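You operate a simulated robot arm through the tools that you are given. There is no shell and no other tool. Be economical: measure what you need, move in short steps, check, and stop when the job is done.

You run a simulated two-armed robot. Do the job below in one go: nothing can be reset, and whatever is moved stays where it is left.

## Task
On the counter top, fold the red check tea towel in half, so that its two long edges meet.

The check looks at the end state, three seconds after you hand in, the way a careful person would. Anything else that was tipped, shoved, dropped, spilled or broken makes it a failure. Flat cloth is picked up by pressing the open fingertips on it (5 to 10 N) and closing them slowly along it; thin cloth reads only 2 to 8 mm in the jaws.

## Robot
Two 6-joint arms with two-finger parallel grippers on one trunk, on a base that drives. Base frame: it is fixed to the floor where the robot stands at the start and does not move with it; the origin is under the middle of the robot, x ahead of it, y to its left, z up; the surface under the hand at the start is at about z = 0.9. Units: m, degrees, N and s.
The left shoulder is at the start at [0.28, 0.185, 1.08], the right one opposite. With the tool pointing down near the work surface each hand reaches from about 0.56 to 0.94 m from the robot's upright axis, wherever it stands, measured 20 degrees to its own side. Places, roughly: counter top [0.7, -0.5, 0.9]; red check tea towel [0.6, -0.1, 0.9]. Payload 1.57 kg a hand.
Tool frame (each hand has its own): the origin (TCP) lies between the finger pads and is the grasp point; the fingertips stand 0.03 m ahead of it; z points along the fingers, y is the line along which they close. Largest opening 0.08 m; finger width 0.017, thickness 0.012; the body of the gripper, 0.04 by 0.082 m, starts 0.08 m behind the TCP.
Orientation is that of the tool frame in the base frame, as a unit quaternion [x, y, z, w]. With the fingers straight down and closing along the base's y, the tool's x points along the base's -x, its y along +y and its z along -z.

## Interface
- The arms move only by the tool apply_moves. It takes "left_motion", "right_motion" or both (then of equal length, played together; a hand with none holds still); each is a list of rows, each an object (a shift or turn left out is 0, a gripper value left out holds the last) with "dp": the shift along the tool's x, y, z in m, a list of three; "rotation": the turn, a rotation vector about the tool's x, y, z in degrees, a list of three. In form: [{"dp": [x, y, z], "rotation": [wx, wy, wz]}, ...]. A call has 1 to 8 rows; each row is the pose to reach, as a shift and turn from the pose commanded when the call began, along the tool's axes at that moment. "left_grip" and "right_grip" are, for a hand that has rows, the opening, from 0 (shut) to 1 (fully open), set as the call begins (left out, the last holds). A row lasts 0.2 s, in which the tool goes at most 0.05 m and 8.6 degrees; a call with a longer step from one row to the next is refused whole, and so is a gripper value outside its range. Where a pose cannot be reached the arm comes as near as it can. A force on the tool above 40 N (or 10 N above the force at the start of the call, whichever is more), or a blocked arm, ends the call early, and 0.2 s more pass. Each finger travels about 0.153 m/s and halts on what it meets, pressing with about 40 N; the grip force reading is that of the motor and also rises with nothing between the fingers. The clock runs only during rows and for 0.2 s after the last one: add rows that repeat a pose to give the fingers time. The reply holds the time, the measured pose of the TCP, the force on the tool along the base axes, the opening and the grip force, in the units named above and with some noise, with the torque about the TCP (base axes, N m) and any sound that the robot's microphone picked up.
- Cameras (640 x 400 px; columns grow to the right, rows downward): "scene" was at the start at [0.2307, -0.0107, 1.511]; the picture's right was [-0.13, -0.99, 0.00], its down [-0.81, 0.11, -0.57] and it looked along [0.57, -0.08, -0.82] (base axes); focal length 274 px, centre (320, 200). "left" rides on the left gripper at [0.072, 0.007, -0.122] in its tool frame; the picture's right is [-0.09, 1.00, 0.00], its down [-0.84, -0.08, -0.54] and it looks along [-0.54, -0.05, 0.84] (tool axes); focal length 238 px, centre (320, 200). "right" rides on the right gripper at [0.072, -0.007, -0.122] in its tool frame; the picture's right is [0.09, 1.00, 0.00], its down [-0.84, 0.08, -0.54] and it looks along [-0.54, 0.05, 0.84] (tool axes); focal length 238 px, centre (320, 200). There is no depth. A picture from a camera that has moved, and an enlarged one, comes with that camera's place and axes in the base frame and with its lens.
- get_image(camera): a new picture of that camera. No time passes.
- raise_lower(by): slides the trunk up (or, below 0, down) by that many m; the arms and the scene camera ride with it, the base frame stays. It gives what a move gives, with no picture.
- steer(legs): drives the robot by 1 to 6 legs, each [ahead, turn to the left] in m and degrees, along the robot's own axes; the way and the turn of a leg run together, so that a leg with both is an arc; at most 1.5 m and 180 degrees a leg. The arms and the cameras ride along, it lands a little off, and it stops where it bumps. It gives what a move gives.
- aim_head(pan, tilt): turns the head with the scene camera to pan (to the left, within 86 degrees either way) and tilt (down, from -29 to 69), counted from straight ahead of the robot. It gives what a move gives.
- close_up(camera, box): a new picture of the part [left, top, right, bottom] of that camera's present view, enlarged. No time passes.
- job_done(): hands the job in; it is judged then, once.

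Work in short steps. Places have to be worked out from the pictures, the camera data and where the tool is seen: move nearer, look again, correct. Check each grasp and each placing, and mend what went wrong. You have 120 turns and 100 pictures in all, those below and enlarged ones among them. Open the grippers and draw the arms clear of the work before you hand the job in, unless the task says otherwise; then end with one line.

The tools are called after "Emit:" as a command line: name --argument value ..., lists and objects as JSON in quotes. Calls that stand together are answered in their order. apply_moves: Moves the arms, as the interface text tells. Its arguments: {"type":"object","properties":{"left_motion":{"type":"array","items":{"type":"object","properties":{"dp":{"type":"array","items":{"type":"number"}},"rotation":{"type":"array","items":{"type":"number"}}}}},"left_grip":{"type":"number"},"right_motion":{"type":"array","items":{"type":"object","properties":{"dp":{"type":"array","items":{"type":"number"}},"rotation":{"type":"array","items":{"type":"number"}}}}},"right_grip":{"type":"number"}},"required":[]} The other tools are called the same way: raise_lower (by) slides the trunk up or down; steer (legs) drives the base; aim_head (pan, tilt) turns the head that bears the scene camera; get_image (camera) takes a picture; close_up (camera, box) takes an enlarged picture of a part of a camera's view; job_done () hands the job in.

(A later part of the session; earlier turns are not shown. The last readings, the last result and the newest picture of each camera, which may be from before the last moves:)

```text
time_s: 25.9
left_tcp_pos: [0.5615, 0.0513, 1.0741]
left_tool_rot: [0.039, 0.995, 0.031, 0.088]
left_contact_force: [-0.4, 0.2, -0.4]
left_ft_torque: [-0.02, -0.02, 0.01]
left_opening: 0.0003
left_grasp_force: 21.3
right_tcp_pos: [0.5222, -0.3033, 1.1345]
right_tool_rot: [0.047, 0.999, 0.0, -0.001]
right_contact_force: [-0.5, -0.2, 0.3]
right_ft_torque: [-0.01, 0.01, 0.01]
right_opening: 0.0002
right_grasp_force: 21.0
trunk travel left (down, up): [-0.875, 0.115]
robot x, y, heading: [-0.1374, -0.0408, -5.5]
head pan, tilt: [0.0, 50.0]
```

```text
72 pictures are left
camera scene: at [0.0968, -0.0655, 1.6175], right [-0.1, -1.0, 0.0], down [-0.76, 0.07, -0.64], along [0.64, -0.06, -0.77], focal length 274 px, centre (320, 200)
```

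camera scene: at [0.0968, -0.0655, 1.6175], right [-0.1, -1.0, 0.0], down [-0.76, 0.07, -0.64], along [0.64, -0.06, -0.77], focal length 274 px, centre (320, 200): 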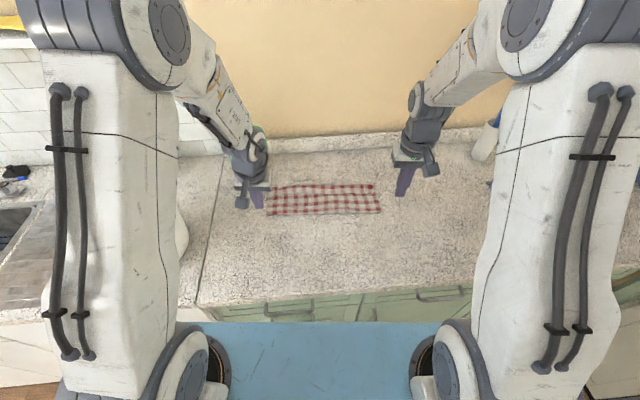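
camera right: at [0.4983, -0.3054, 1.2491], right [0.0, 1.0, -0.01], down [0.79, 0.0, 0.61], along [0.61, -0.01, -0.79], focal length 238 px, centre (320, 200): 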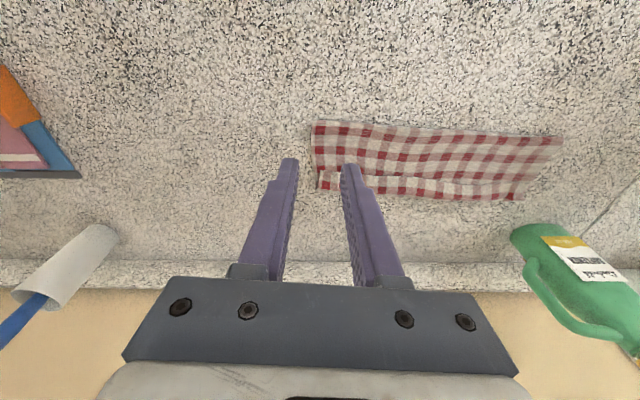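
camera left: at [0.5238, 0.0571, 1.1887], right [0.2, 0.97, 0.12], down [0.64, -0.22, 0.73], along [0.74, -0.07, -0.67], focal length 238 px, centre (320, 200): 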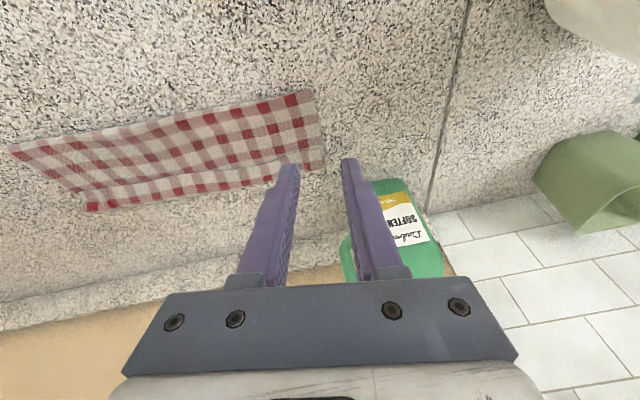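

The left arm lags its commanded pose. I drive 7 cm forward for better reach and bring the left down toward an easier pose.

Emit:
steer --legs '[[0.07, 0]]'

Emit:
apply_moves --left_motion '[{"dp": [0.02, -0.01, 0.03]}, {"dp": [0.04, -0.02, 0.06]}, {"dp": [0.04, -0.02, 0.08]}, {"dp": [0.04, -0.02, 0.08]}]'

```text
time_s: 26.9
left_tcp_pos: [0.6336, 0.0446, 1.0741]
left_tool_rot: [0.039, 0.995, 0.031, 0.089]
left_contact_force: [0.2, 0.4, 0.4]
left_ft_torque: [-0.03, -0.02, 0.0]
left_opening: 0.0
left_grasp_force: 21.1
right_tcp_pos: [0.5945, -0.3095, 1.1308]
right_tool_rot: [0.045, 0.999, 0.0, 0.0]
right_contact_force: [-0.5, 0.0, 0.6]
right_ft_torque: [-0.01, -0.02, 0.03]
right_opening: 0.0001
right_grasp_force: 21.3
trunk travel left (down, up): [-0.875, 0.115]
robot x, y, heading: [-0.0672, -0.048, -5.5]
head pan, tilt: [0.0, 50.0]
```

```text
time_s: 27.9
left_tcp_pos: [0.6073, 0.0317, 0.9852]
left_tool_rot: [0.039, 0.995, 0.031, 0.089]
left_contact_force: [-0.7, -0.2, -0.6]
left_ft_torque: [-0.01, 0.0, 0.03]
left_opening: 0.0
left_grasp_force: 21.4
right_tcp_pos: [0.5939, -0.3098, 1.1328]
right_tool_rot: [0.046, 0.999, 0.0, -0.001]
right_contact_force: [0.9, 0.0, -0.1]
right_ft_torque: [-0.02, -0.01, 0.03]
right_opening: 0.0
right_grasp_force: 21.5
trunk travel left (down, up): [-0.875, 0.115]
robot x, y, heading: [-0.0653, -0.0501, -5.7]
head pan, tilt: [0.0, 50.0]
```

The left command has re-anchored, so I square up its orientation and move it back clear of the towel. Then I view the towel again from the new position.

Emit:
apply_moves --left_motion '[{"dp": [0.02, 0, -0.01], "rotation": [2, 5, 0.4]}, {"dp": [0.04, 0.02, -0.02], "rotation": [4, 10, 0.9]}, {"dp": [0.06, 0.04, -0.03], "rotation": [4, 10, 0.9]}, {"dp": [0.06, 0.05, -0.03], "rotation": [4, 10, 0.9]}]'

Emit:
close_up --camera "scene" --box '[240, 180, 420, 260]'

Emit:
get_image --camera "right"

Emit:
get_image --camera "left"

```text
time_s: 28.9
left_tcp_pos: [0.5427, 0.1242, 0.9955]
left_tool_rot: [0.049, 0.998, 0.015, 0.023]
left_contact_force: [0.2, 0.1, 0.3]
left_ft_torque: [-0.03, -0.02, -0.01]
left_opening: 0.0
left_grasp_force: 21.0
left hand out of reach, approached as far as the arm can: row 1, 2, 3, 4
right_tcp_pos: [0.5949, -0.3083, 1.1323]
right_tool_rot: [0.047, 0.999, 0.0, 0.0]
right_contact_force: [-0.5, -0.5, 1.6]
right_ft_torque: [0.0, 0.02, 0.03]
right_opening: 0.0
right_grasp_force: 21.5
trunk travel left (down, up): [-0.875, 0.115]
robot x, y, heading: [-0.0636, -0.0482, -5.4]
head pan, tilt: [0.0, 50.0]
```

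```text
3.56 times, centred on (330, 220) of scene
camera zoom: at [0.1683, -0.072, 1.6174], right [-0.1, -1.0, 0.0], down [-0.76, 0.07, -0.64], along [0.64, -0.06, -0.77], focal length 973 px, centre (284, 129)
```

zoom: 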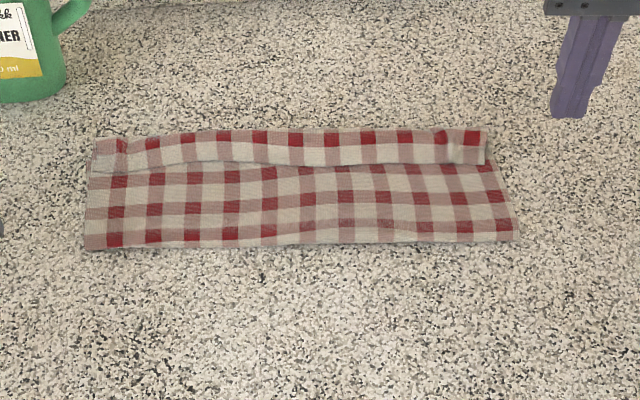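

```text
70 pictures are left
camera right: at [0.5213, -0.3083, 1.2535], right [0.0, 1.0, 0.0], down [0.84, 0.0, 0.54], along [0.54, 0.0, -0.84], focal length 238 px, centre (320, 200)
```

right: 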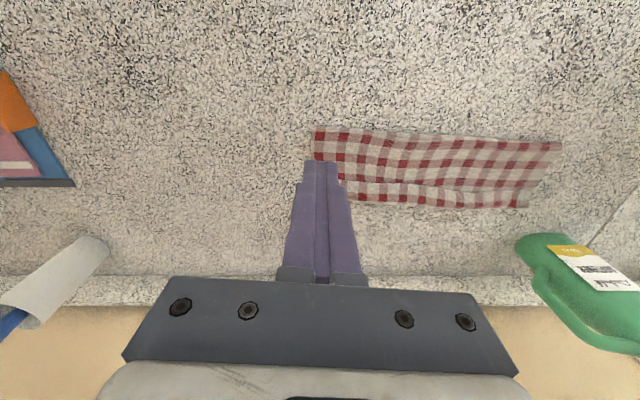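

```text
69 pictures are left
camera left: at [0.4662, 0.1344, 1.1128], right [0.19, 0.98, 0.04], down [0.8, -0.17, 0.58], along [0.57, -0.08, -0.82], focal length 238 px, centre (320, 200)
```

left: 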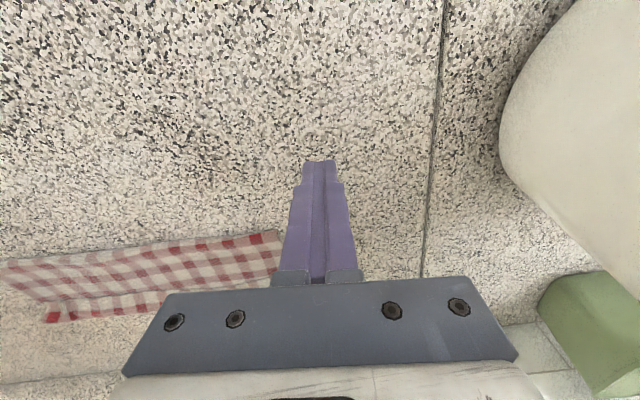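

The flap is about 3.5 cm wide: its free edge lies at x≈0.723 (left) and 0.697 (right), and its roll at 0.76 and 0.735. My plan is to press closed fingertips lightly on the flap and push it forward so it unrolls, then shift the upper layer back. First I hover over the flap.

Emit:
apply_moves --left_motion '[{"dp": [-0.04, -0.015, 0], "rotation": [1.8, 2.6, 0]}, {"dp": [-0.08, -0.03, 0], "rotation": [1.8, 2.6, 0]}, {"dp": [-0.12, -0.045, 0], "rotation": [1.8, 2.6, 0]}, {"dp": [-0.16, -0.06, 0.01], "rotation": [1.8, 2.6, 0]}, {"dp": [-0.198, -0.075, 0.025], "rotation": [1.8, 2.6, 0]}, {"dp": [-0.198, -0.075, 0.03], "rotation": [1.8, 2.6, 0]}]' --right_motion '[{"dp": [-0.022, 0.008, 0.034]}, {"dp": [-0.044, 0.015, 0.068]}, {"dp": [-0.066, 0.023, 0.102]}, {"dp": [-0.088, 0.031, 0.136]}, {"dp": [-0.11, 0.039, 0.16]}, {"dp": [-0.11, 0.039, 0.168]}]'

Emit:
get_image --camera "left"

Emit:
get_image --camera "right"

```text
time_s: 30.3
left_tcp_pos: [0.7077, 0.1163, 0.9517]
left_tool_rot: [0.081, 0.994, 0.066, 0.009]
left_contact_force: [0.5, -0.4, -0.6]
left_ft_torque: [-0.01, 0.01, 0.01]
left_opening: 0.0
left_grasp_force: 21.7
left hand out of reach, approached as far as the arm can: row 1, 2, 3, 4, 5, 6
right_tcp_pos: [0.7102, -0.2806, 0.9661]
right_tool_rot: [0.046, 0.999, -0.001, -0.001]
right_contact_force: [-0.1, 0.5, -1.0]
right_ft_torque: [-0.02, 0.05, 0.01]
right_opening: 0.0
right_grasp_force: 21.8
trunk travel left (down, up): [-0.875, 0.115]
robot x, y, heading: [-0.0676, -0.0482, -5.7]
head pan, tilt: [0.0, 50.0]
```

```text
68 pictures are left
camera left: at [0.6346, 0.1189, 1.0718], right [0.25, 0.96, 0.13], down [0.8, -0.28, 0.53], along [0.55, -0.03, -0.84], focal length 238 px, centre (320, 200)
```

left: 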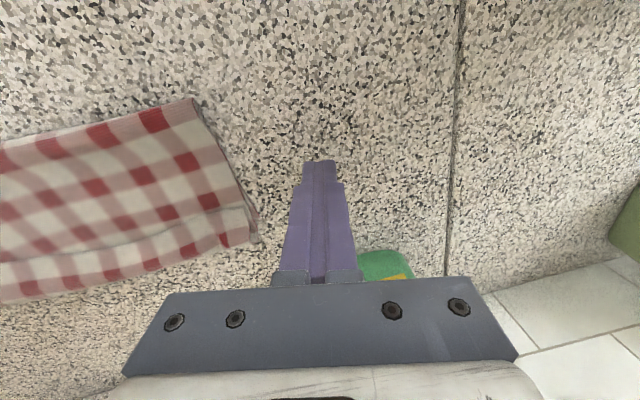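

```text
67 pictures are left
camera right: at [0.6372, -0.28, 1.0861], right [0.0, 1.0, 0.0], down [0.84, 0.0, 0.54], along [0.54, 0.0, -0.84], focal length 238 px, centre (320, 200)
```

right: 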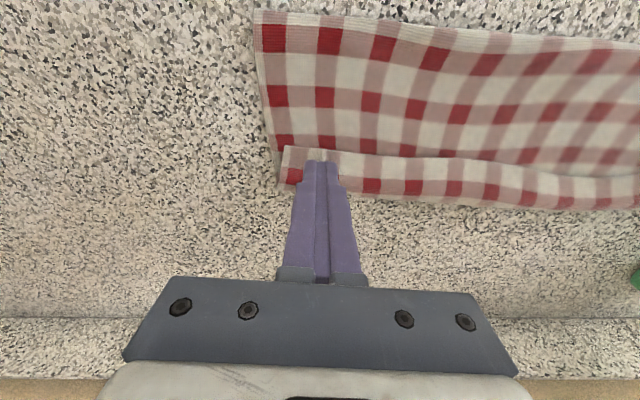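

The left arm is hung up on some joint limit, since it went to y=0.116 instead of 0.03. I look at its configuration.

Emit:
get_image --camera "scene"

```text
66 pictures are left
camera scene: at [0.1696, -0.0723, 1.6172], right [-0.1, -1.0, 0.0], down [-0.76, 0.07, -0.64], along [0.64, -0.06, -0.77], focal length 274 px, centre (320, 200)
```

scene: 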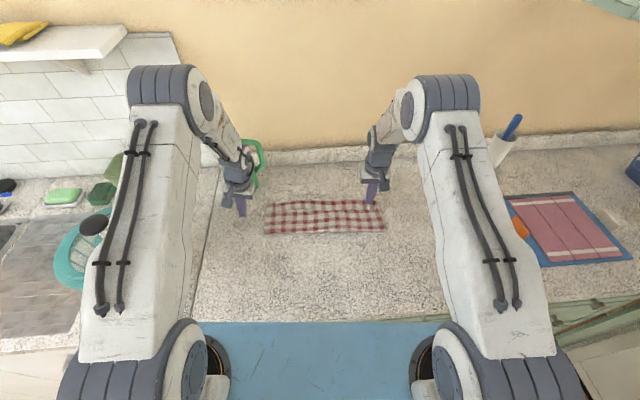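

The left wrist has gone into a twisted branch. I pull it back and up, away from the bottle, and tilt the fingers forward as during the fold, which may free it.

Emit:
apply_moves --left_motion '[{"dp": [0.02, 0, -0.02]}, {"dp": [0.05, 0, -0.04]}, {"dp": [0.08, 0, -0.06], "rotation": [0, -8, 0]}, {"dp": [0.1, 0, -0.08], "rotation": [0, -16, 0]}, {"dp": [0.1, 0, -0.08], "rotation": [0, -24, 0]}, {"dp": [0.1, 0, -0.08], "rotation": [0, -32, 0]}, {"dp": [0.1, 0, -0.08], "rotation": [0, -40, 0]}, {"dp": [0.1, 0, -0.08], "rotation": [0, -45, 0]}]'

Emit:
get_image --camera "scene"

```text
time_s: 32.1
left_tcp_pos: [0.6197, 0.1212, 1.0274]
left_tool_rot: [0.099, 0.915, 0.029, 0.39]
left_contact_force: [0.3, 0.4, 0.2]
left_ft_torque: [0.04, 0.01, -0.03]
left_opening: 0.0002
left_grasp_force: 21.4
left hand out of reach, approached as far as the arm can: row 4, 5, 7, 8
right_tcp_pos: [0.7092, -0.2807, 0.9673]
right_tool_rot: [0.046, 0.999, 0.001, 0.0]
right_contact_force: [-0.3, -0.5, 0.3]
right_ft_torque: [-0.03, 0.0, 0.0]
right_opening: 0.0
right_grasp_force: 21.4
trunk travel left (down, up): [-0.875, 0.115]
robot x, y, heading: [-0.067, -0.046, -5.4]
head pan, tilt: [0.0, 50.0]
```

```text
65 pictures are left
camera scene: at [0.1687, -0.0722, 1.6174], right [-0.1, -1.0, 0.0], down [-0.76, 0.07, -0.64], along [0.64, -0.06, -0.77], focal length 274 px, centre (320, 200)
```

scene: 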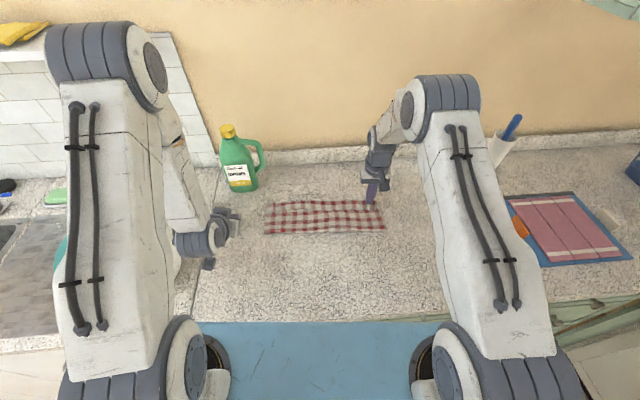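

The bottle is untouched and the arm seems to be back in its usual shape. I correct the leftover roll and yaw and check that it reaches.

Emit:
apply_moves --left_motion '[{"rotation": [1.2, 0.4, -4]}, {"rotation": [2.5, 0.7, -8]}, {"rotation": [2.5, 0.7, -8]}]'

```text
time_s: 32.9
left_tcp_pos: [0.6207, 0.1209, 1.027]
left_tool_rot: [0.044, 0.923, -0.018, 0.382]
left_contact_force: [0.4, 1.2, -0.9]
left_ft_torque: [0.0, -0.01, 0.02]
left_opening: 0.0001
left_grasp_force: 21.8
right_tcp_pos: [0.7091, -0.2814, 0.9667]
right_tool_rot: [0.046, 0.999, 0.0, 0.0]
right_contact_force: [0.1, -0.7, 0.9]
right_ft_torque: [0.01, 0.0, -0.01]
right_opening: 0.0
right_grasp_force: 21.9
trunk travel left (down, up): [-0.875, 0.115]
robot x, y, heading: [-0.0628, -0.0502, -5.3]
head pan, tilt: [0.0, 50.0]
```

Reached exactly. Now I bring the left over the flap at (0.73, 0.03), keeping about 20° of forward tilt.

Emit:
apply_moves --left_motion '[{"dp": [-0.007, -0.016, 0.02]}, {"dp": [-0.014, -0.032, 0.04], "rotation": [0, 5, 0]}, {"dp": [-0.021, -0.048, 0.064], "rotation": [0, 10, 0]}, {"dp": [-0.028, -0.064, 0.09], "rotation": [0, 15, 0]}, {"dp": [-0.0346, -0.08, 0.115], "rotation": [0, 20, 0]}, {"dp": [-0.0346, -0.08, 0.1209], "rotation": [0, 25, 0]}, {"dp": [-0.0346, -0.08, 0.1209], "rotation": [0, 25, 0]}]'

Emit:
get_image --camera "left"

```text
time_s: 34.5
left_tcp_pos: [0.7223, 0.0338, 0.9671]
left_tool_rot: [0.045, 0.982, -0.001, 0.183]
left_contact_force: [-0.3, -0.3, 0.9]
left_ft_torque: [0.02, 0.03, -0.01]
left_opening: 0.0
left_grasp_force: 21.8
left hand out of reach, approached as far as the arm can: row 6, 7
right_tcp_pos: [0.7094, -0.2811, 0.9669]
right_tool_rot: [0.046, 0.999, 0.0, 0.0]
right_contact_force: [-0.1, -0.6, 0.0]
right_ft_torque: [0.0, -0.02, -0.02]
right_opening: 0.0
right_grasp_force: 21.3
trunk travel left (down, up): [-0.875, 0.115]
robot x, y, heading: [-0.0699, -0.0462, -5.4]
head pan, tilt: [0.0, 50.0]
```

```text
64 pictures are left
camera left: at [0.6125, 0.0489, 1.0543], right [0.17, 0.98, 0.05], down [0.57, -0.14, 0.81], along [0.8, -0.11, -0.59], focal length 238 px, centre (320, 200)
```

left: 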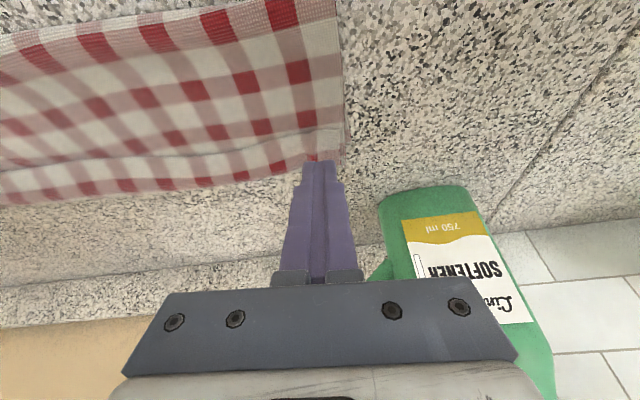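

Both hands are above the flap with the tips at about 0.938. I go down in steps until there's light contact.

Emit:
apply_moves --left_motion '[{"dp": [0.004, 0, 0.011]}, {"dp": [0.0086, 0, 0.0224]}, {"dp": [0.0097, 0, 0.0252]}]' --right_motion '[{"dp": [0, 0, 0.012]}, {"dp": [0, 0, 0.024]}, {"dp": [0, 0, 0.027]}]'

Emit:
apply_moves --left_motion '[{"dp": [0.0007, 0, 0.0019]}, {"dp": [0.0014, 0, 0.0037]}]' --right_motion '[{"dp": [0, 0, 0.002]}, {"dp": [0, 0, 0.004]}]'

```text
time_s: 35.3
left_tcp_pos: [0.7213, 0.0368, 0.9377]
left_tool_rot: [0.045, 0.984, -0.007, 0.173]
left_contact_force: [0.1, 0.0, 0.3]
left_ft_torque: [0.0, 0.0, -0.02]
left_opening: 0.0001
left_grasp_force: 21.4
right_tcp_pos: [0.709, -0.2811, 0.9377]
right_tool_rot: [0.047, 0.999, 0.001, 0.0]
right_contact_force: [0.5, 0.3, 0.1]
right_ft_torque: [-0.04, -0.02, -0.02]
right_opening: 0.0
right_grasp_force: 21.3
trunk travel left (down, up): [-0.875, 0.115]
robot x, y, heading: [-0.0677, -0.0506, -5.5]
head pan, tilt: [0.0, 50.0]
```

```text
time_s: 35.9
left_tcp_pos: [0.7197, 0.0353, 0.9349]
left_tool_rot: [0.046, 0.984, -0.008, 0.174]
left_contact_force: [-0.6, -0.1, 1.4]
left_ft_torque: [-0.01, -0.03, 0.04]
left_opening: 0.0
left_grasp_force: 21.6
right_tcp_pos: [0.7082, -0.2809, 0.9336]
right_tool_rot: [0.046, 0.999, -0.001, 0.0]
right_contact_force: [0.3, -0.8, 0.7]
right_ft_torque: [0.0, -0.02, -0.03]
right_opening: 0.0002
right_grasp_force: 21.6
trunk travel left (down, up): [-0.875, 0.115]
robot x, y, heading: [-0.0643, -0.047, -5.3]
head pan, tilt: [0.0, 50.0]
```

There's light contact. I push both forward 4.5 cm slowly, with about 1 mm of extra press.

Emit:
apply_moves --left_motion '[{"dp": [0.0004, 0, 0.0012]}, {"dp": [-0.0066, 0, 0.0038]}, {"dp": [-0.0137, 0, 0.0064]}, {"dp": [-0.0207, 0, 0.0091]}, {"dp": [-0.0277, 0, 0.0117]}, {"dp": [-0.0347, 0, 0.0143]}, {"dp": [-0.0418, 0, 0.0169]}]' --right_motion '[{"dp": [0, 0, 0.0015]}, {"dp": [-0.0075, 0, 0.0015]}, {"dp": [-0.015, 0, 0.0015]}, {"dp": [-0.0225, 0, 0.0015]}, {"dp": [-0.03, 0, 0.0015]}, {"dp": [-0.0375, 0, 0.0015]}, {"dp": [-0.045, 0, 0.0015]}]'

Emit:
close_up --camera "scene" --box '[240, 180, 420, 260]'

Emit:
get_image --camera "right"

Emit:
get_image --camera "left"

```text
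time_s: 37.5
left_tcp_pos: [0.7585, 0.036, 0.9336]
left_tool_rot: [0.046, 0.983, -0.002, 0.175]
left_contact_force: [0.0, -0.5, 0.9]
left_ft_torque: [0.01, 0.0, 0.05]
left_opening: 0.0002
left_grasp_force: 21.0
left hand out of reach, approached as far as the arm can: row 4, 5, 6, 7
right_tcp_pos: [0.7518, -0.2846, 0.934]
right_tool_rot: [0.047, 0.999, 0.0, -0.001]
right_contact_force: [0.3, 0.8, 6.1]
right_ft_torque: [0.01, 0.01, 0.0]
right_opening: 0.0
right_grasp_force: 21.1
trunk travel left (down, up): [-0.875, 0.115]
robot x, y, heading: [-0.0676, -0.046, -5.6]
head pan, tilt: [0.0, 50.0]
```

```text
3.56 times, centred on (330, 220) of scene
camera zoom: at [0.1681, -0.0721, 1.6176], right [-0.1, -1.0, 0.0], down [-0.76, 0.07, -0.64], along [0.64, -0.06, -0.77], focal length 973 px, centre (284, 129)
```

zoom: 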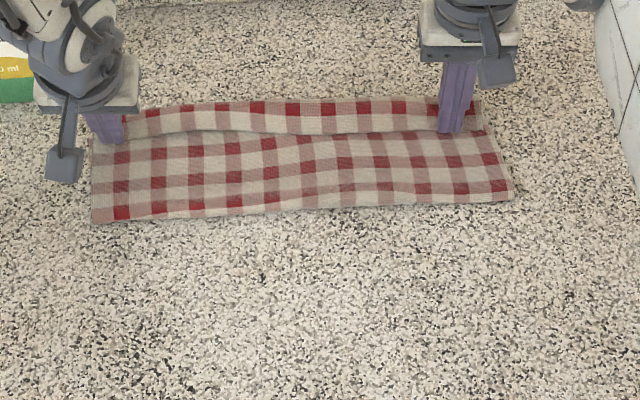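

```text
62 pictures are left
camera right: at [0.6785, -0.284, 1.0533], right [0.0, 1.0, 0.0], down [0.84, 0.0, 0.54], along [0.54, 0.0, -0.84], focal length 238 px, centre (320, 200)
```

right: 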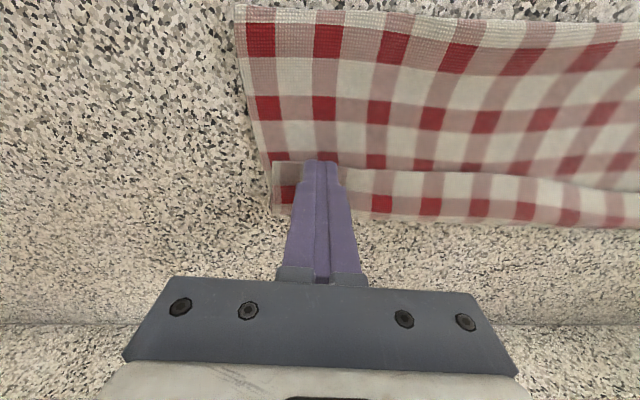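

```text
61 pictures are left
camera left: at [0.6509, 0.0505, 1.0221], right [0.18, 0.98, 0.04], down [0.59, -0.14, 0.8], along [0.79, -0.11, -0.6], focal length 238 px, centre (320, 200)
```

left: 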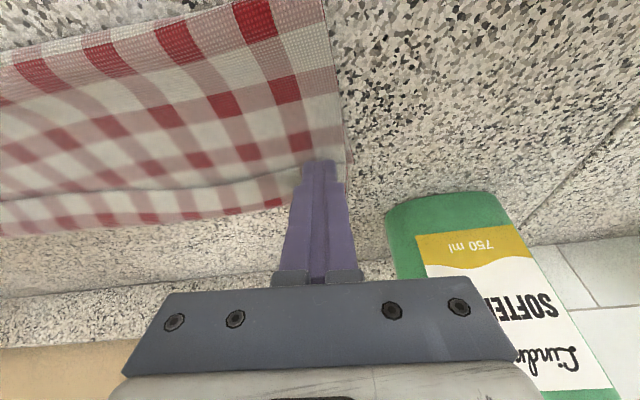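

Pressing slid the whole towel about 3 cm forward without unrolling the flap, because the cloth slides easily on the counter. I can use that: I'll press on the flat upper layer near the crease and drag the towel back toward the robot, which gives more room and pulls the upper layer the right way. First I lift and step back.

Emit:
apply_moves --left_motion '[{"dp": [-0.0068, 0, -0.0188]}, {"dp": [0.0214, 0, -0.0291]}, {"dp": [0.0496, 0, -0.0393]}, {"dp": [0.0545, 0, -0.0257]}, {"dp": [0.0555, 0, -0.023]}]' --right_motion '[{"dp": [0, 0, -0.02]}, {"dp": [0.03, 0, -0.02]}, {"dp": [0.057, 0, -0.02]}, {"dp": [0.057, 0, -0.005]}, {"dp": [0.057, 0, -0.002]}]'

```text
time_s: 38.7
left_tcp_pos: [0.6993, 0.0417, 0.9374]
left_tool_rot: [0.018, 0.985, -0.008, 0.173]
left_contact_force: [0.2, -1.3, -0.5]
left_ft_torque: [0.09, 0.01, -0.05]
left_opening: 0.0002
left_grasp_force: 22.0
left hand out of reach, approached as far as the arm can: row 2, 3, 4
right_tcp_pos: [0.6952, -0.2791, 0.9339]
right_tool_rot: [0.046, 0.999, 0.0, 0.0]
right_contact_force: [0.5, 0.1, -0.9]
right_ft_torque: [-0.04, 0.03, 0.0]
right_opening: 0.0
right_grasp_force: 21.3
trunk travel left (down, up): [-0.875, 0.115]
robot x, y, heading: [-0.0659, -0.0495, -5.4]
head pan, tilt: [0.0, 50.0]
```

The left is again close to its limit at low tilt, so I tilt it further forward (about 35°), where it moves freely. Then I press both.

Emit:
apply_moves --left_motion '[{"rotation": [0, -7.5, 1.7]}, {"rotation": [0, -15, 3.5]}, {"rotation": [0, -15, 3.5]}]' --right_motion '[{"dp": [0, 0, 0.001]}, {"dp": [0, 0, 0.002]}, {"dp": [0, 0, 0.003]}]'

```text
time_s: 39.5
left_tcp_pos: [0.6993, 0.0405, 0.9391]
left_tool_rot: [0.075, 0.951, -0.008, 0.301]
left_contact_force: [0.3, -0.7, 0.8]
left_ft_torque: [0.01, -0.04, 0.0]
left_opening: 0.0
left_grasp_force: 21.7
right_tcp_pos: [0.6961, -0.2796, 0.9321]
right_tool_rot: [0.047, 0.999, 0.0, 0.001]
right_contact_force: [-1.1, 0.9, 8.9]
right_ft_torque: [0.02, 0.05, -0.01]
right_opening: 0.0
right_grasp_force: 20.6
trunk travel left (down, up): [-0.875, 0.115]
robot x, y, heading: [-0.0638, -0.0476, -5.4]
head pan, tilt: [0.0, 50.0]
```

The right presses at 9 N. I lower the left about 11 mm to contact.

Emit:
apply_moves --left_motion '[{"dp": [0.003, 0, 0.0043]}, {"dp": [0.0057, 0, 0.0082]}, {"dp": [0.0063, 0, 0.009]}, {"dp": [0.0067, 0, 0.0096]}]'

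```text
time_s: 40.7
left_tcp_pos: [0.7036, 0.0393, 0.9308]
left_tool_rot: [0.075, 0.948, -0.008, 0.308]
left_contact_force: [1.9, -0.5, 11.4]
left_ft_torque: [0.01, -0.19, -0.01]
left_opening: 0.0
left_grasp_force: 20.9
right_tcp_pos: [0.695, -0.2796, 0.9319]
right_tool_rot: [0.047, 0.999, 0.0, 0.0]
right_contact_force: [-0.4, 0.2, 8.4]
right_ft_torque: [0.05, 0.03, 0.02]
right_opening: 0.0
right_grasp_force: 21.0
trunk travel left (down, up): [-0.875, 0.115]
robot x, y, heading: [-0.0673, -0.0488, -5.4]
head pan, tilt: [0.0, 50.0]
stopped in row 4 (left hand): the force on the tool passed its limit at 41 N (the readings are from after the stop); the commanded pose is now the measured one
```

Both hands press at 8–11 N, and I now drag back 12 cm together.

Emit:
apply_moves --left_motion '[{"dp": [0.0122, -0.001, -0.0088]}, {"dp": [0.0243, -0.002, -0.0176]}, {"dp": [0.0365, -0.003, -0.0265]}, {"dp": [0.0486, -0.004, -0.0353]}, {"dp": [0.0608, -0.005, -0.0441]}, {"dp": [0.0729, -0.006, -0.0529]}, {"dp": [0.085, -0.007, -0.0617]}, {"dp": [0.0972, -0.0075, -0.0706]}]' --right_motion '[{"dp": [0.015, 0, 0]}, {"dp": [0.03, 0, 0]}, {"dp": [0.045, 0, 0]}, {"dp": [0.06, 0, 0]}, {"dp": [0.075, 0, 0]}, {"dp": [0.09, 0, 0]}, {"dp": [0.105, 0, 0]}, {"dp": [0.12, 0, 0]}]'

Emit:
get_image --camera "scene"

Emit:
get_image --camera "right"

```text
time_s: 42.5
left_tcp_pos: [0.5809, 0.0503, 0.9309]
left_tool_rot: [0.075, 0.949, -0.008, 0.306]
left_contact_force: [2.1, 0.1, 18.8]
left_ft_torque: [0.02, -0.27, 0.02]
left_opening: 0.0001
left_grasp_force: 20.5
right_tcp_pos: [0.5752, -0.2682, 0.9317]
right_tool_rot: [0.046, 0.999, 0.0, 0.001]
right_contact_force: [5.2, -0.9, 28.2]
right_ft_torque: [-0.01, -0.13, -0.01]
right_opening: 0.0
right_grasp_force: 21.4
trunk travel left (down, up): [-0.875, 0.115]
robot x, y, heading: [-0.0622, -0.0498, -5.3]
head pan, tilt: [0.0, 50.0]
```

```text
60 pictures are left
camera scene: at [0.1672, -0.072, 1.618], right [-0.1, -1.0, 0.0], down [-0.76, 0.07, -0.64], along [0.64, -0.06, -0.77], focal length 274 px, centre (320, 200)
```

scene: 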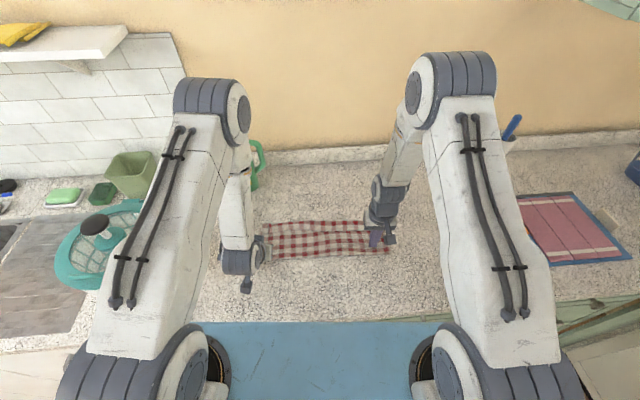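

```text
59 pictures are left
camera right: at [0.5008, -0.2669, 1.0517], right [0.0, 1.0, 0.0], down [0.84, 0.0, 0.54], along [0.54, 0.0, -0.84], focal length 238 px, centre (320, 200)
```

right: 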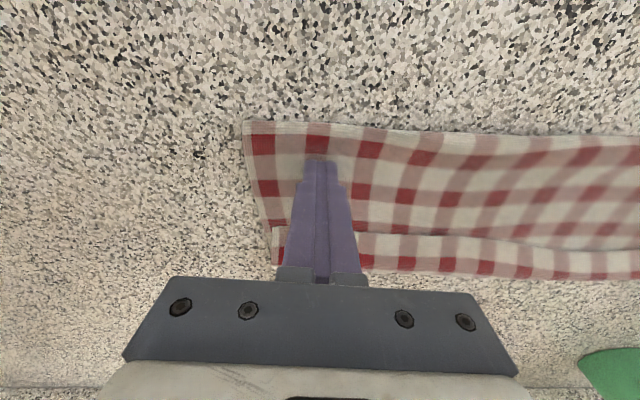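

The towel slid back as one piece. I lift the hands clear and look at the flap.

Emit:
apply_moves --left_motion '[{"dp": [-0.012, 0, -0.016]}, {"dp": [-0.018, 0.03, -0.04]}, {"dp": [-0.018, 0.06, -0.06]}, {"dp": [-0.018, 0.09, -0.07]}, {"dp": [-0.018, 0.11, -0.08]}]' --right_motion '[{"dp": [0, 0, -0.02]}, {"dp": [0, -0.03, -0.04]}, {"dp": [0, -0.06, -0.06]}, {"dp": [0, -0.09, -0.08]}, {"dp": [0, -0.11, -0.1]}]'

Emit:
close_up --camera "scene" --box '[230, 190, 420, 290]'

Emit:
get_image --camera "right"

Emit:
get_image --camera "left"

```text
time_s: 43.7
left_tcp_pos: [0.5798, 0.1669, 1.0038]
left_tool_rot: [0.075, 0.95, -0.008, 0.304]
left_contact_force: [1.0, 0.2, -0.4]
left_ft_torque: [0.01, 0.0, 0.03]
left_opening: 0.0001
left_grasp_force: 21.1
left hand out of reach, approached as far as the arm can: row 3, 4, 5
right_tcp_pos: [0.5631, -0.3768, 1.0313]
right_tool_rot: [0.047, 0.999, 0.0, -0.001]
right_contact_force: [0.1, -0.6, 0.2]
right_ft_torque: [0.0, 0.01, 0.01]
right_opening: 0.0
right_grasp_force: 21.2
trunk travel left (down, up): [-0.875, 0.115]
robot x, y, heading: [-0.0666, -0.0501, -5.5]
head pan, tilt: [0.0, 50.0]
```

```text
3.37 times, centred on (325, 240) of scene
camera zoom: at [0.1686, -0.0722, 1.6174], right [-0.1, -1.0, 0.0], down [-0.76, 0.07, -0.64], along [0.64, -0.06, -0.77], focal length 922 px, centre (303, 65)
```

zoom: 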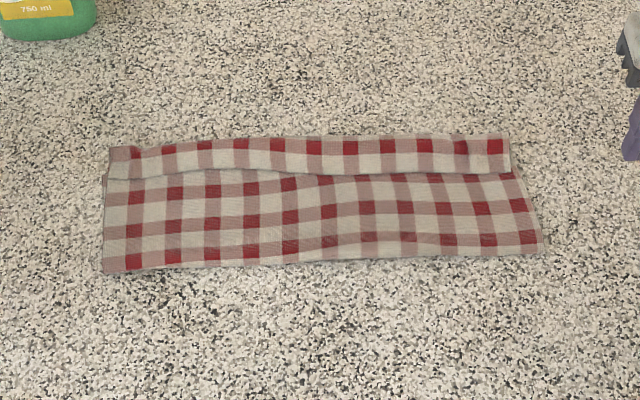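

```text
57 pictures are left
camera right: at [0.491, -0.3766, 1.152], right [0.0, 1.0, 0.0], down [0.84, 0.0, 0.54], along [0.54, 0.0, -0.84], focal length 238 px, centre (320, 200)
```

right: 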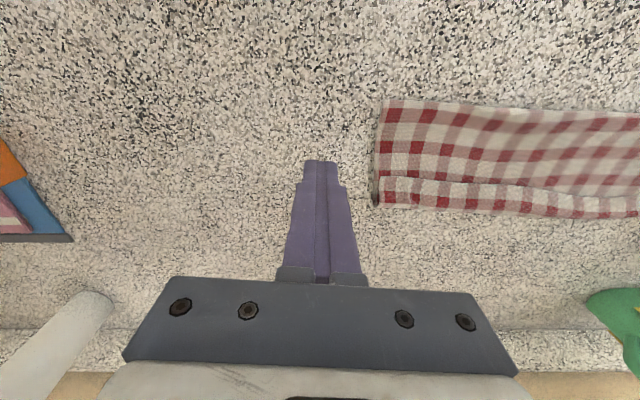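

```text
56 pictures are left
camera left: at [0.4519, 0.1911, 1.0611], right [0.22, 0.97, 0.08], down [0.35, -0.16, 0.92], along [0.91, -0.17, -0.37], focal length 238 px, centre (320, 200)
```

left: 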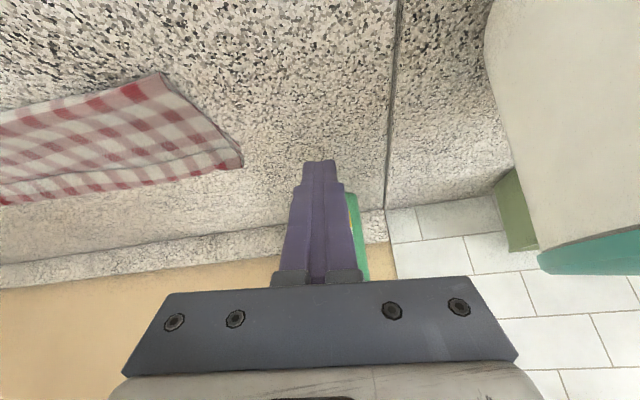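

I zoom in on the end of the flap to see how far its edge stands up.

Emit:
close_up --camera "left" --box '[100, 70, 260, 220]'

Emit:
close_up --camera "right" --box '[360, 90, 520, 230]'

```text
2.67 times, centred on (180, 145) of left
camera zoom: at [0.4519, 0.1911, 1.0611], right [0.22, 0.97, 0.08], down [0.35, -0.16, 0.92], along [0.91, -0.17, -0.37], focal length 636 px, centre (693, 347)
```

zoom: 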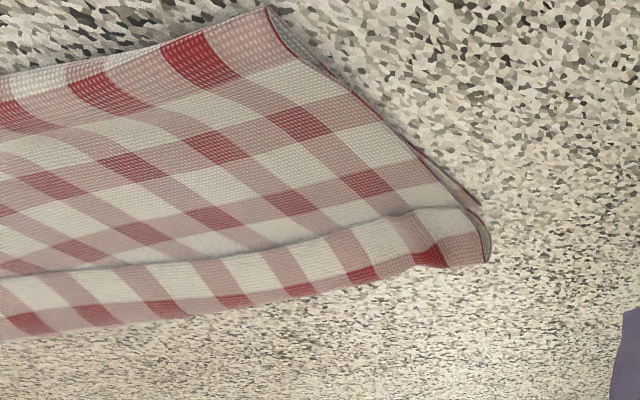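

```text
2.86 times, centred on (440, 160) of right
camera zoom: at [0.491, -0.3766, 1.152], right [0.0, 1.0, 0.0], down [0.84, 0.0, 0.54], along [0.54, 0.0, -0.84], focal length 681 px, centre (-23, 314)
```

zoom: 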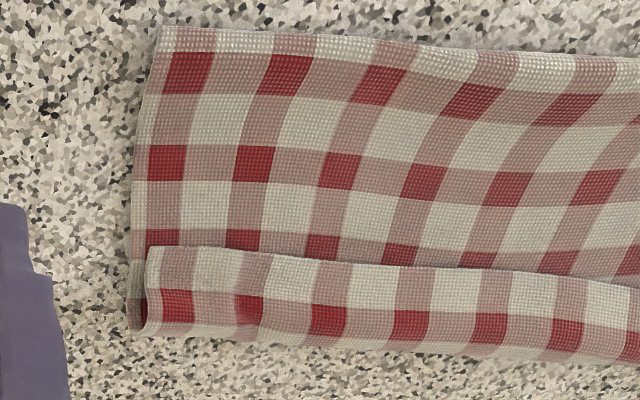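

The roll at the far side is fluffy (about 1 cm) and the flap is folded over it. I'll pinch only the flap at the top of the roll, lay the towel open again and redo the fold with a pinch right at the very edge. Both hands go to hover over the roll.

Emit:
apply_moves --left_motion '[{"dp": [-0.012, -0.025, 0.0], "rotation": [0, 5, 0]}, {"dp": [-0.024, -0.05, 0.02], "rotation": [0, 12, -1]}, {"dp": [-0.037, -0.075, 0.045], "rotation": [0, 19, -2]}, {"dp": [-0.05, -0.1, 0.07], "rotation": [0, 26, -3]}, {"dp": [-0.0617, -0.127, 0.095], "rotation": [0, 33, -3]}, {"dp": [-0.0617, -0.127, 0.098], "rotation": [0, 33, -3]}]' --right_motion '[{"dp": [-0.013, 0.024, 0.014]}, {"dp": [-0.026, 0.048, 0.028]}, {"dp": [-0.038, 0.072, 0.042]}, {"dp": [-0.051, 0.096, 0.056]}, {"dp": [-0.064, 0.1187, 0.071]}, {"dp": [-0.064, 0.1187, 0.071]}]' --left_grip 0.3 --right_grip 0.3

Emit:
get_image --camera "left"

Emit:
get_image --camera "right"

```text
time_s: 45.1
left_tcp_pos: [0.6681, 0.0248, 0.9544]
left_tool_rot: [0.05, 0.998, 0.006, 0.022]
left_contact_force: [-0.5, 0.1, 0.0]
left_ft_torque: [0.02, -0.01, 0.0]
left_opening: 0.0238
left_grasp_force: 0.1
right_tcp_pos: [0.6419, -0.2662, 0.9585]
right_tool_rot: [0.046, 0.999, 0.001, -0.001]
right_contact_force: [0.8, -0.3, 0.4]
right_ft_torque: [-0.01, -0.03, 0.04]
right_opening: 0.0242
right_grasp_force: 0.0
trunk travel left (down, up): [-0.875, 0.115]
robot x, y, heading: [-0.0691, -0.0468, -5.4]
head pan, tilt: [0.0, 50.0]
```

```text
53 pictures are left
camera left: at [0.5916, 0.0375, 1.0717], right [0.19, 0.98, 0.02], down [0.8, -0.16, 0.58], along [0.57, -0.1, -0.82], focal length 238 px, centre (320, 200)
```

left: 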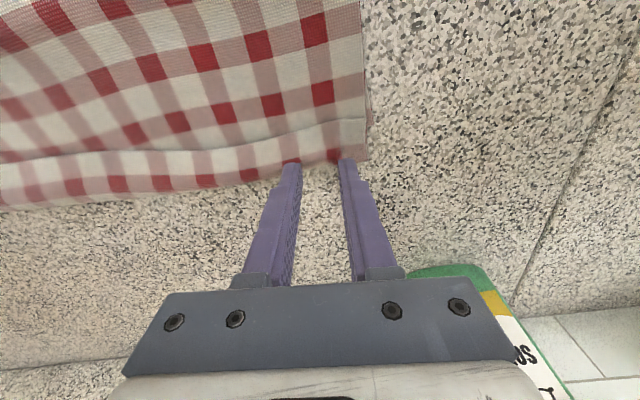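

```text
52 pictures are left
camera right: at [0.5698, -0.2647, 1.0792], right [0.0, 1.0, 0.0], down [0.84, 0.0, 0.54], along [0.54, 0.0, -0.84], focal length 238 px, centre (320, 200)
```

right: 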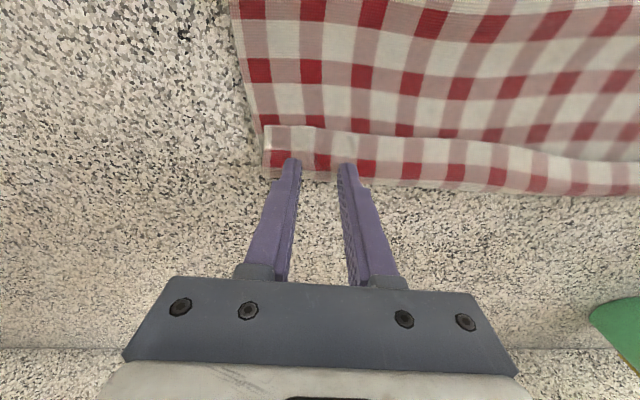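

The tips hover over the flap, slightly in front of the roll. I go down gently: 1.5 cm, then by millimetres.

Emit:
apply_moves --left_motion '[{"dp": [0.005, 0, 0.005]}, {"dp": [0.005, 0, 0.01]}, {"dp": [0.005, 0, 0.013]}]' --right_motion '[{"dp": [0, 0, 0.006]}, {"dp": [0, 0, 0.013]}, {"dp": [0, 0, 0.017]}]'

Emit:
apply_moves --left_motion '[{"dp": [0, 0, 0.001]}, {"dp": [0, 0, 0.002]}]' --right_motion '[{"dp": [0, 0, 0.001]}, {"dp": [0, 0, 0.002]}]'

Emit:
close_up --camera "right" --box '[220, 90, 420, 215]'

```text
time_s: 45.9
left_tcp_pos: [0.6632, 0.0264, 0.9418]
left_tool_rot: [0.05, 0.998, 0.006, 0.023]
left_contact_force: [0.5, -0.5, 0.7]
left_ft_torque: [-0.01, 0.04, 0.02]
left_opening: 0.024
left_grasp_force: 0.0
right_tcp_pos: [0.6411, -0.2662, 0.9417]
right_tool_rot: [0.047, 0.999, 0.0, 0.001]
right_contact_force: [0.1, -0.1, 1.1]
right_ft_torque: [0.01, -0.02, 0.01]
right_opening: 0.0237
right_grasp_force: 0.1
trunk travel left (down, up): [-0.875, 0.115]
robot x, y, heading: [-0.067, -0.0455, -5.5]
head pan, tilt: [0.0, 50.0]
```

```text
time_s: 46.5
left_tcp_pos: [0.6633, 0.0247, 0.9393]
left_tool_rot: [0.05, 0.998, 0.006, 0.023]
left_contact_force: [-0.9, 0.1, -0.2]
left_ft_torque: [-0.01, -0.02, 0.0]
left_opening: 0.0239
left_grasp_force: 0.0
right_tcp_pos: [0.6401, -0.2656, 0.9409]
right_tool_rot: [0.047, 0.999, 0.0, -0.002]
right_contact_force: [0.3, 0.7, -0.1]
right_ft_torque: [0.01, 0.04, 0.01]
right_opening: 0.0242
right_grasp_force: 0.0
trunk travel left (down, up): [-0.875, 0.115]
robot x, y, heading: [-0.0659, -0.049, -5.6]
head pan, tilt: [0.0, 50.0]
```

```text
3.20 times, centred on (320, 152) of right
camera zoom: at [0.5684, -0.264, 1.0612], right [0.0, 1.0, 0.0], down [0.84, 0.0, 0.54], along [0.54, 0.0, -0.84], focal length 763 px, centre (320, 352)
```

zoom: 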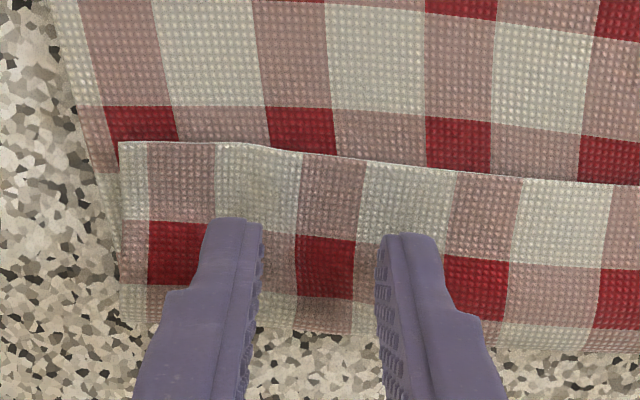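

Not touching yet at tip height 0.91. Another 2–3 mm.

Emit:
apply_moves --left_motion '[{"dp": [0, 0, 0.001]}, {"dp": [0, 0, 0.002]}, {"dp": [0, 0, 0.0025]}]' --right_motion '[{"dp": [0, 0, 0.001]}, {"dp": [0, 0, 0.002]}, {"dp": [0, 0, 0.003]}]'

```text
time_s: 47.3
left_tcp_pos: [0.6638, 0.0261, 0.9368]
left_tool_rot: [0.05, 0.998, 0.007, 0.023]
left_contact_force: [-0.6, -0.6, 0.4]
left_ft_torque: [-0.03, -0.02, 0.0]
left_opening: 0.0238
left_grasp_force: 0.2
right_tcp_pos: [0.6415, -0.2652, 0.9363]
right_tool_rot: [0.046, 0.999, -0.001, -0.001]
right_contact_force: [-0.1, 0.0, 0.0]
right_ft_torque: [-0.01, 0.0, 0.0]
right_opening: 0.0241
right_grasp_force: 0.0
trunk travel left (down, up): [-0.875, 0.115]
robot x, y, heading: [-0.0668, -0.0476, -5.4]
head pan, tilt: [0.0, 50.0]
```

Still free, so I go on by smaller steps.

Emit:
apply_moves --left_motion '[{"dp": [0, 0, 0.001]}, {"dp": [0, 0, 0.0015]}]' --right_motion '[{"dp": [0, 0, 0.001]}, {"dp": [0, 0, 0.0015]}]'

Emit:
apply_moves --left_motion '[{"dp": [0, 0, 0.0005]}, {"dp": [0, 0, 0.001]}]' --right_motion '[{"dp": [0, 0, 0.0005]}, {"dp": [0, 0, 0.001]}]'

```text
time_s: 47.9
left_tcp_pos: [0.6642, 0.0265, 0.9357]
left_tool_rot: [0.05, 0.998, 0.006, 0.024]
left_contact_force: [-0.6, -0.8, 0.4]
left_ft_torque: [-0.04, 0.02, -0.01]
left_opening: 0.0237
left_grasp_force: 0.0
right_tcp_pos: [0.6405, -0.2645, 0.9357]
right_tool_rot: [0.046, 0.999, 0.0, -0.002]
right_contact_force: [0.2, -0.3, -0.2]
right_ft_torque: [-0.01, 0.0, 0.03]
right_opening: 0.0239
right_grasp_force: 0.1
trunk travel left (down, up): [-0.875, 0.115]
robot x, y, heading: [-0.0663, -0.0491, -5.5]
head pan, tilt: [0.0, 50.0]
```

```text
time_s: 48.5
left_tcp_pos: [0.6637, 0.0243, 0.9344]
left_tool_rot: [0.05, 0.998, 0.006, 0.023]
left_contact_force: [-0.8, 0.2, 0.9]
left_ft_torque: [-0.02, -0.01, 0.02]
left_opening: 0.0241
left_grasp_force: 0.0
right_tcp_pos: [0.6413, -0.2663, 0.9341]
right_tool_rot: [0.046, 0.999, 0.0, 0.0]
right_contact_force: [-0.1, 0.5, 0.0]
right_ft_torque: [0.02, -0.01, -0.01]
right_opening: 0.024
right_grasp_force: 0.1
trunk travel left (down, up): [-0.875, 0.115]
robot x, y, heading: [-0.0678, -0.05, -5.7]
head pan, tilt: [0.0, 50.0]
```

The force is still about zero at tip height 0.904, so the soft roll may simply be giving way. A look before closing.

Emit:
close_up --camera "right" --box '[220, 90, 420, 215]'

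Emit:
close_up --camera "left" --box '[220, 90, 420, 215]'

```text
3.20 times, centred on (320, 152) of right
camera zoom: at [0.5683, -0.2645, 1.0549], right [0.0, 1.0, 0.0], down [0.84, 0.0, 0.54], along [0.54, 0.0, -0.84], focal length 763 px, centre (320, 352)
```

zoom: 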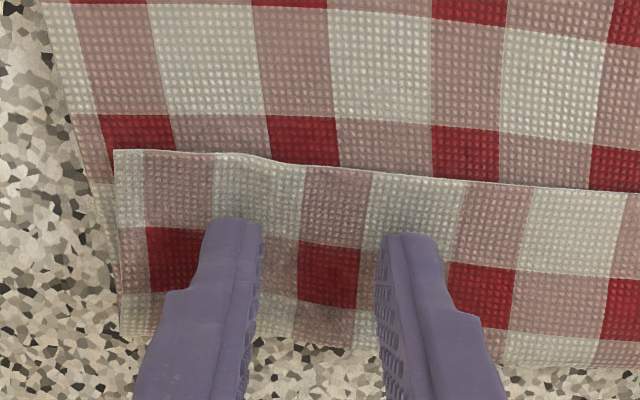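

```text
3.20 times, centred on (320, 152) of left
camera zoom: at [0.5878, 0.0381, 1.0521], right [0.19, 0.98, 0.02], down [0.8, -0.16, 0.58], along [0.57, -0.1, -0.82], focal length 763 px, centre (320, 352)
```

zoom: 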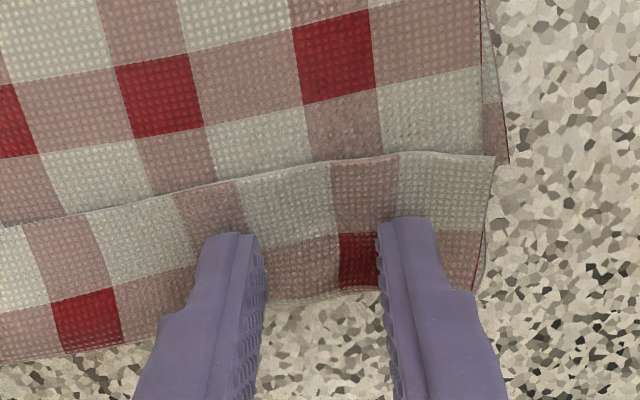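

The flap bulges a little between the fingers, so they are touching it. I close slowly here with light contact.

Emit:
apply_moves --left_motion '[{"dp": [0, 0, 0.0005]}, {"dp": [0, 0, 0.0005]}]' --right_motion '[{"dp": [0, 0, 0.0007]}, {"dp": [0, 0, 0.0007]}]' --left_grip 0.22 --right_grip 0.22

Emit:
apply_moves --left_motion '[{"dp": [0, 0, 0]}]' --right_motion '[{"dp": [0, 0, 0]}]' --left_grip 0.15 --right_grip 0.15

Emit:
close_up --camera "right" --box '[220, 90, 420, 215]'

Emit:
close_up --camera "left" --box '[220, 90, 420, 215]'

```text
time_s: 49.1
left_tcp_pos: [0.6638, 0.0257, 0.9347]
left_tool_rot: [0.05, 0.998, 0.007, 0.023]
left_contact_force: [-0.5, -0.7, -0.2]
left_ft_torque: [-0.01, -0.03, 0.02]
left_opening: 0.0174
left_grasp_force: 0.1
right_tcp_pos: [0.6416, -0.2649, 0.9357]
right_tool_rot: [0.046, 0.999, 0.0, -0.001]
right_contact_force: [-1.0, -0.4, 0.5]
right_ft_torque: [0.02, -0.03, -0.02]
right_opening: 0.0177
right_grasp_force: 0.0
trunk travel left (down, up): [-0.875, 0.115]
robot x, y, heading: [-0.0676, -0.049, -5.7]
head pan, tilt: [0.0, 50.0]
```

```text
time_s: 49.5
left_tcp_pos: [0.6641, 0.0269, 0.9341]
left_tool_rot: [0.049, 0.999, 0.007, 0.022]
left_contact_force: [0.7, 0.0, -0.6]
left_ft_torque: [-0.01, -0.02, 0.01]
left_opening: 0.0118
left_grasp_force: 0.1
right_tcp_pos: [0.6405, -0.2646, 0.9345]
right_tool_rot: [0.046, 0.999, 0.0, -0.001]
right_contact_force: [-0.2, 0.6, 0.7]
right_ft_torque: [-0.03, 0.03, 0.0]
right_opening: 0.012
right_grasp_force: 0.0
trunk travel left (down, up): [-0.875, 0.115]
robot x, y, heading: [-0.067, -0.0456, -5.5]
head pan, tilt: [0.0, 50.0]
```

```text
3.20 times, centred on (320, 152) of right
camera zoom: at [0.5684, -0.2644, 1.0546], right [0.0, 1.0, 0.0], down [0.84, 0.0, 0.54], along [0.54, 0.0, -0.84], focal length 763 px, centre (320, 352)
```

zoom: 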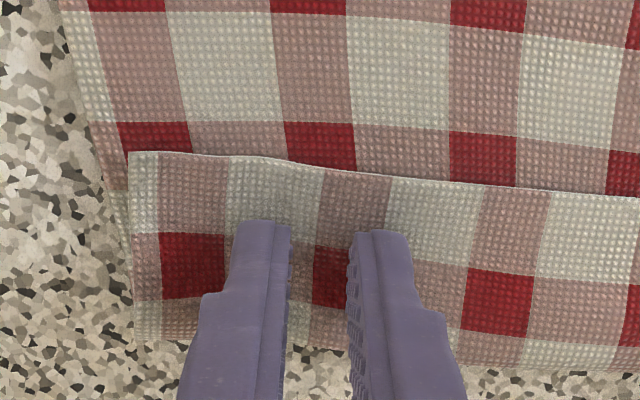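

```text
3.20 times, centred on (320, 152) of left
camera zoom: at [0.5876, 0.0385, 1.0514], right [0.19, 0.98, 0.02], down [0.8, -0.16, 0.58], along [0.57, -0.1, -0.82], focal length 763 px, centre (320, 352)
```

zoom: 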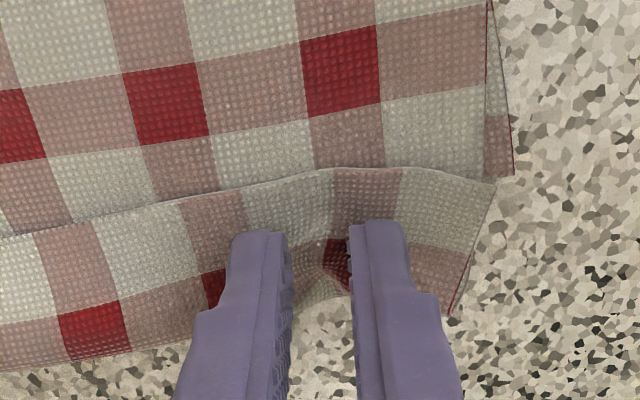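

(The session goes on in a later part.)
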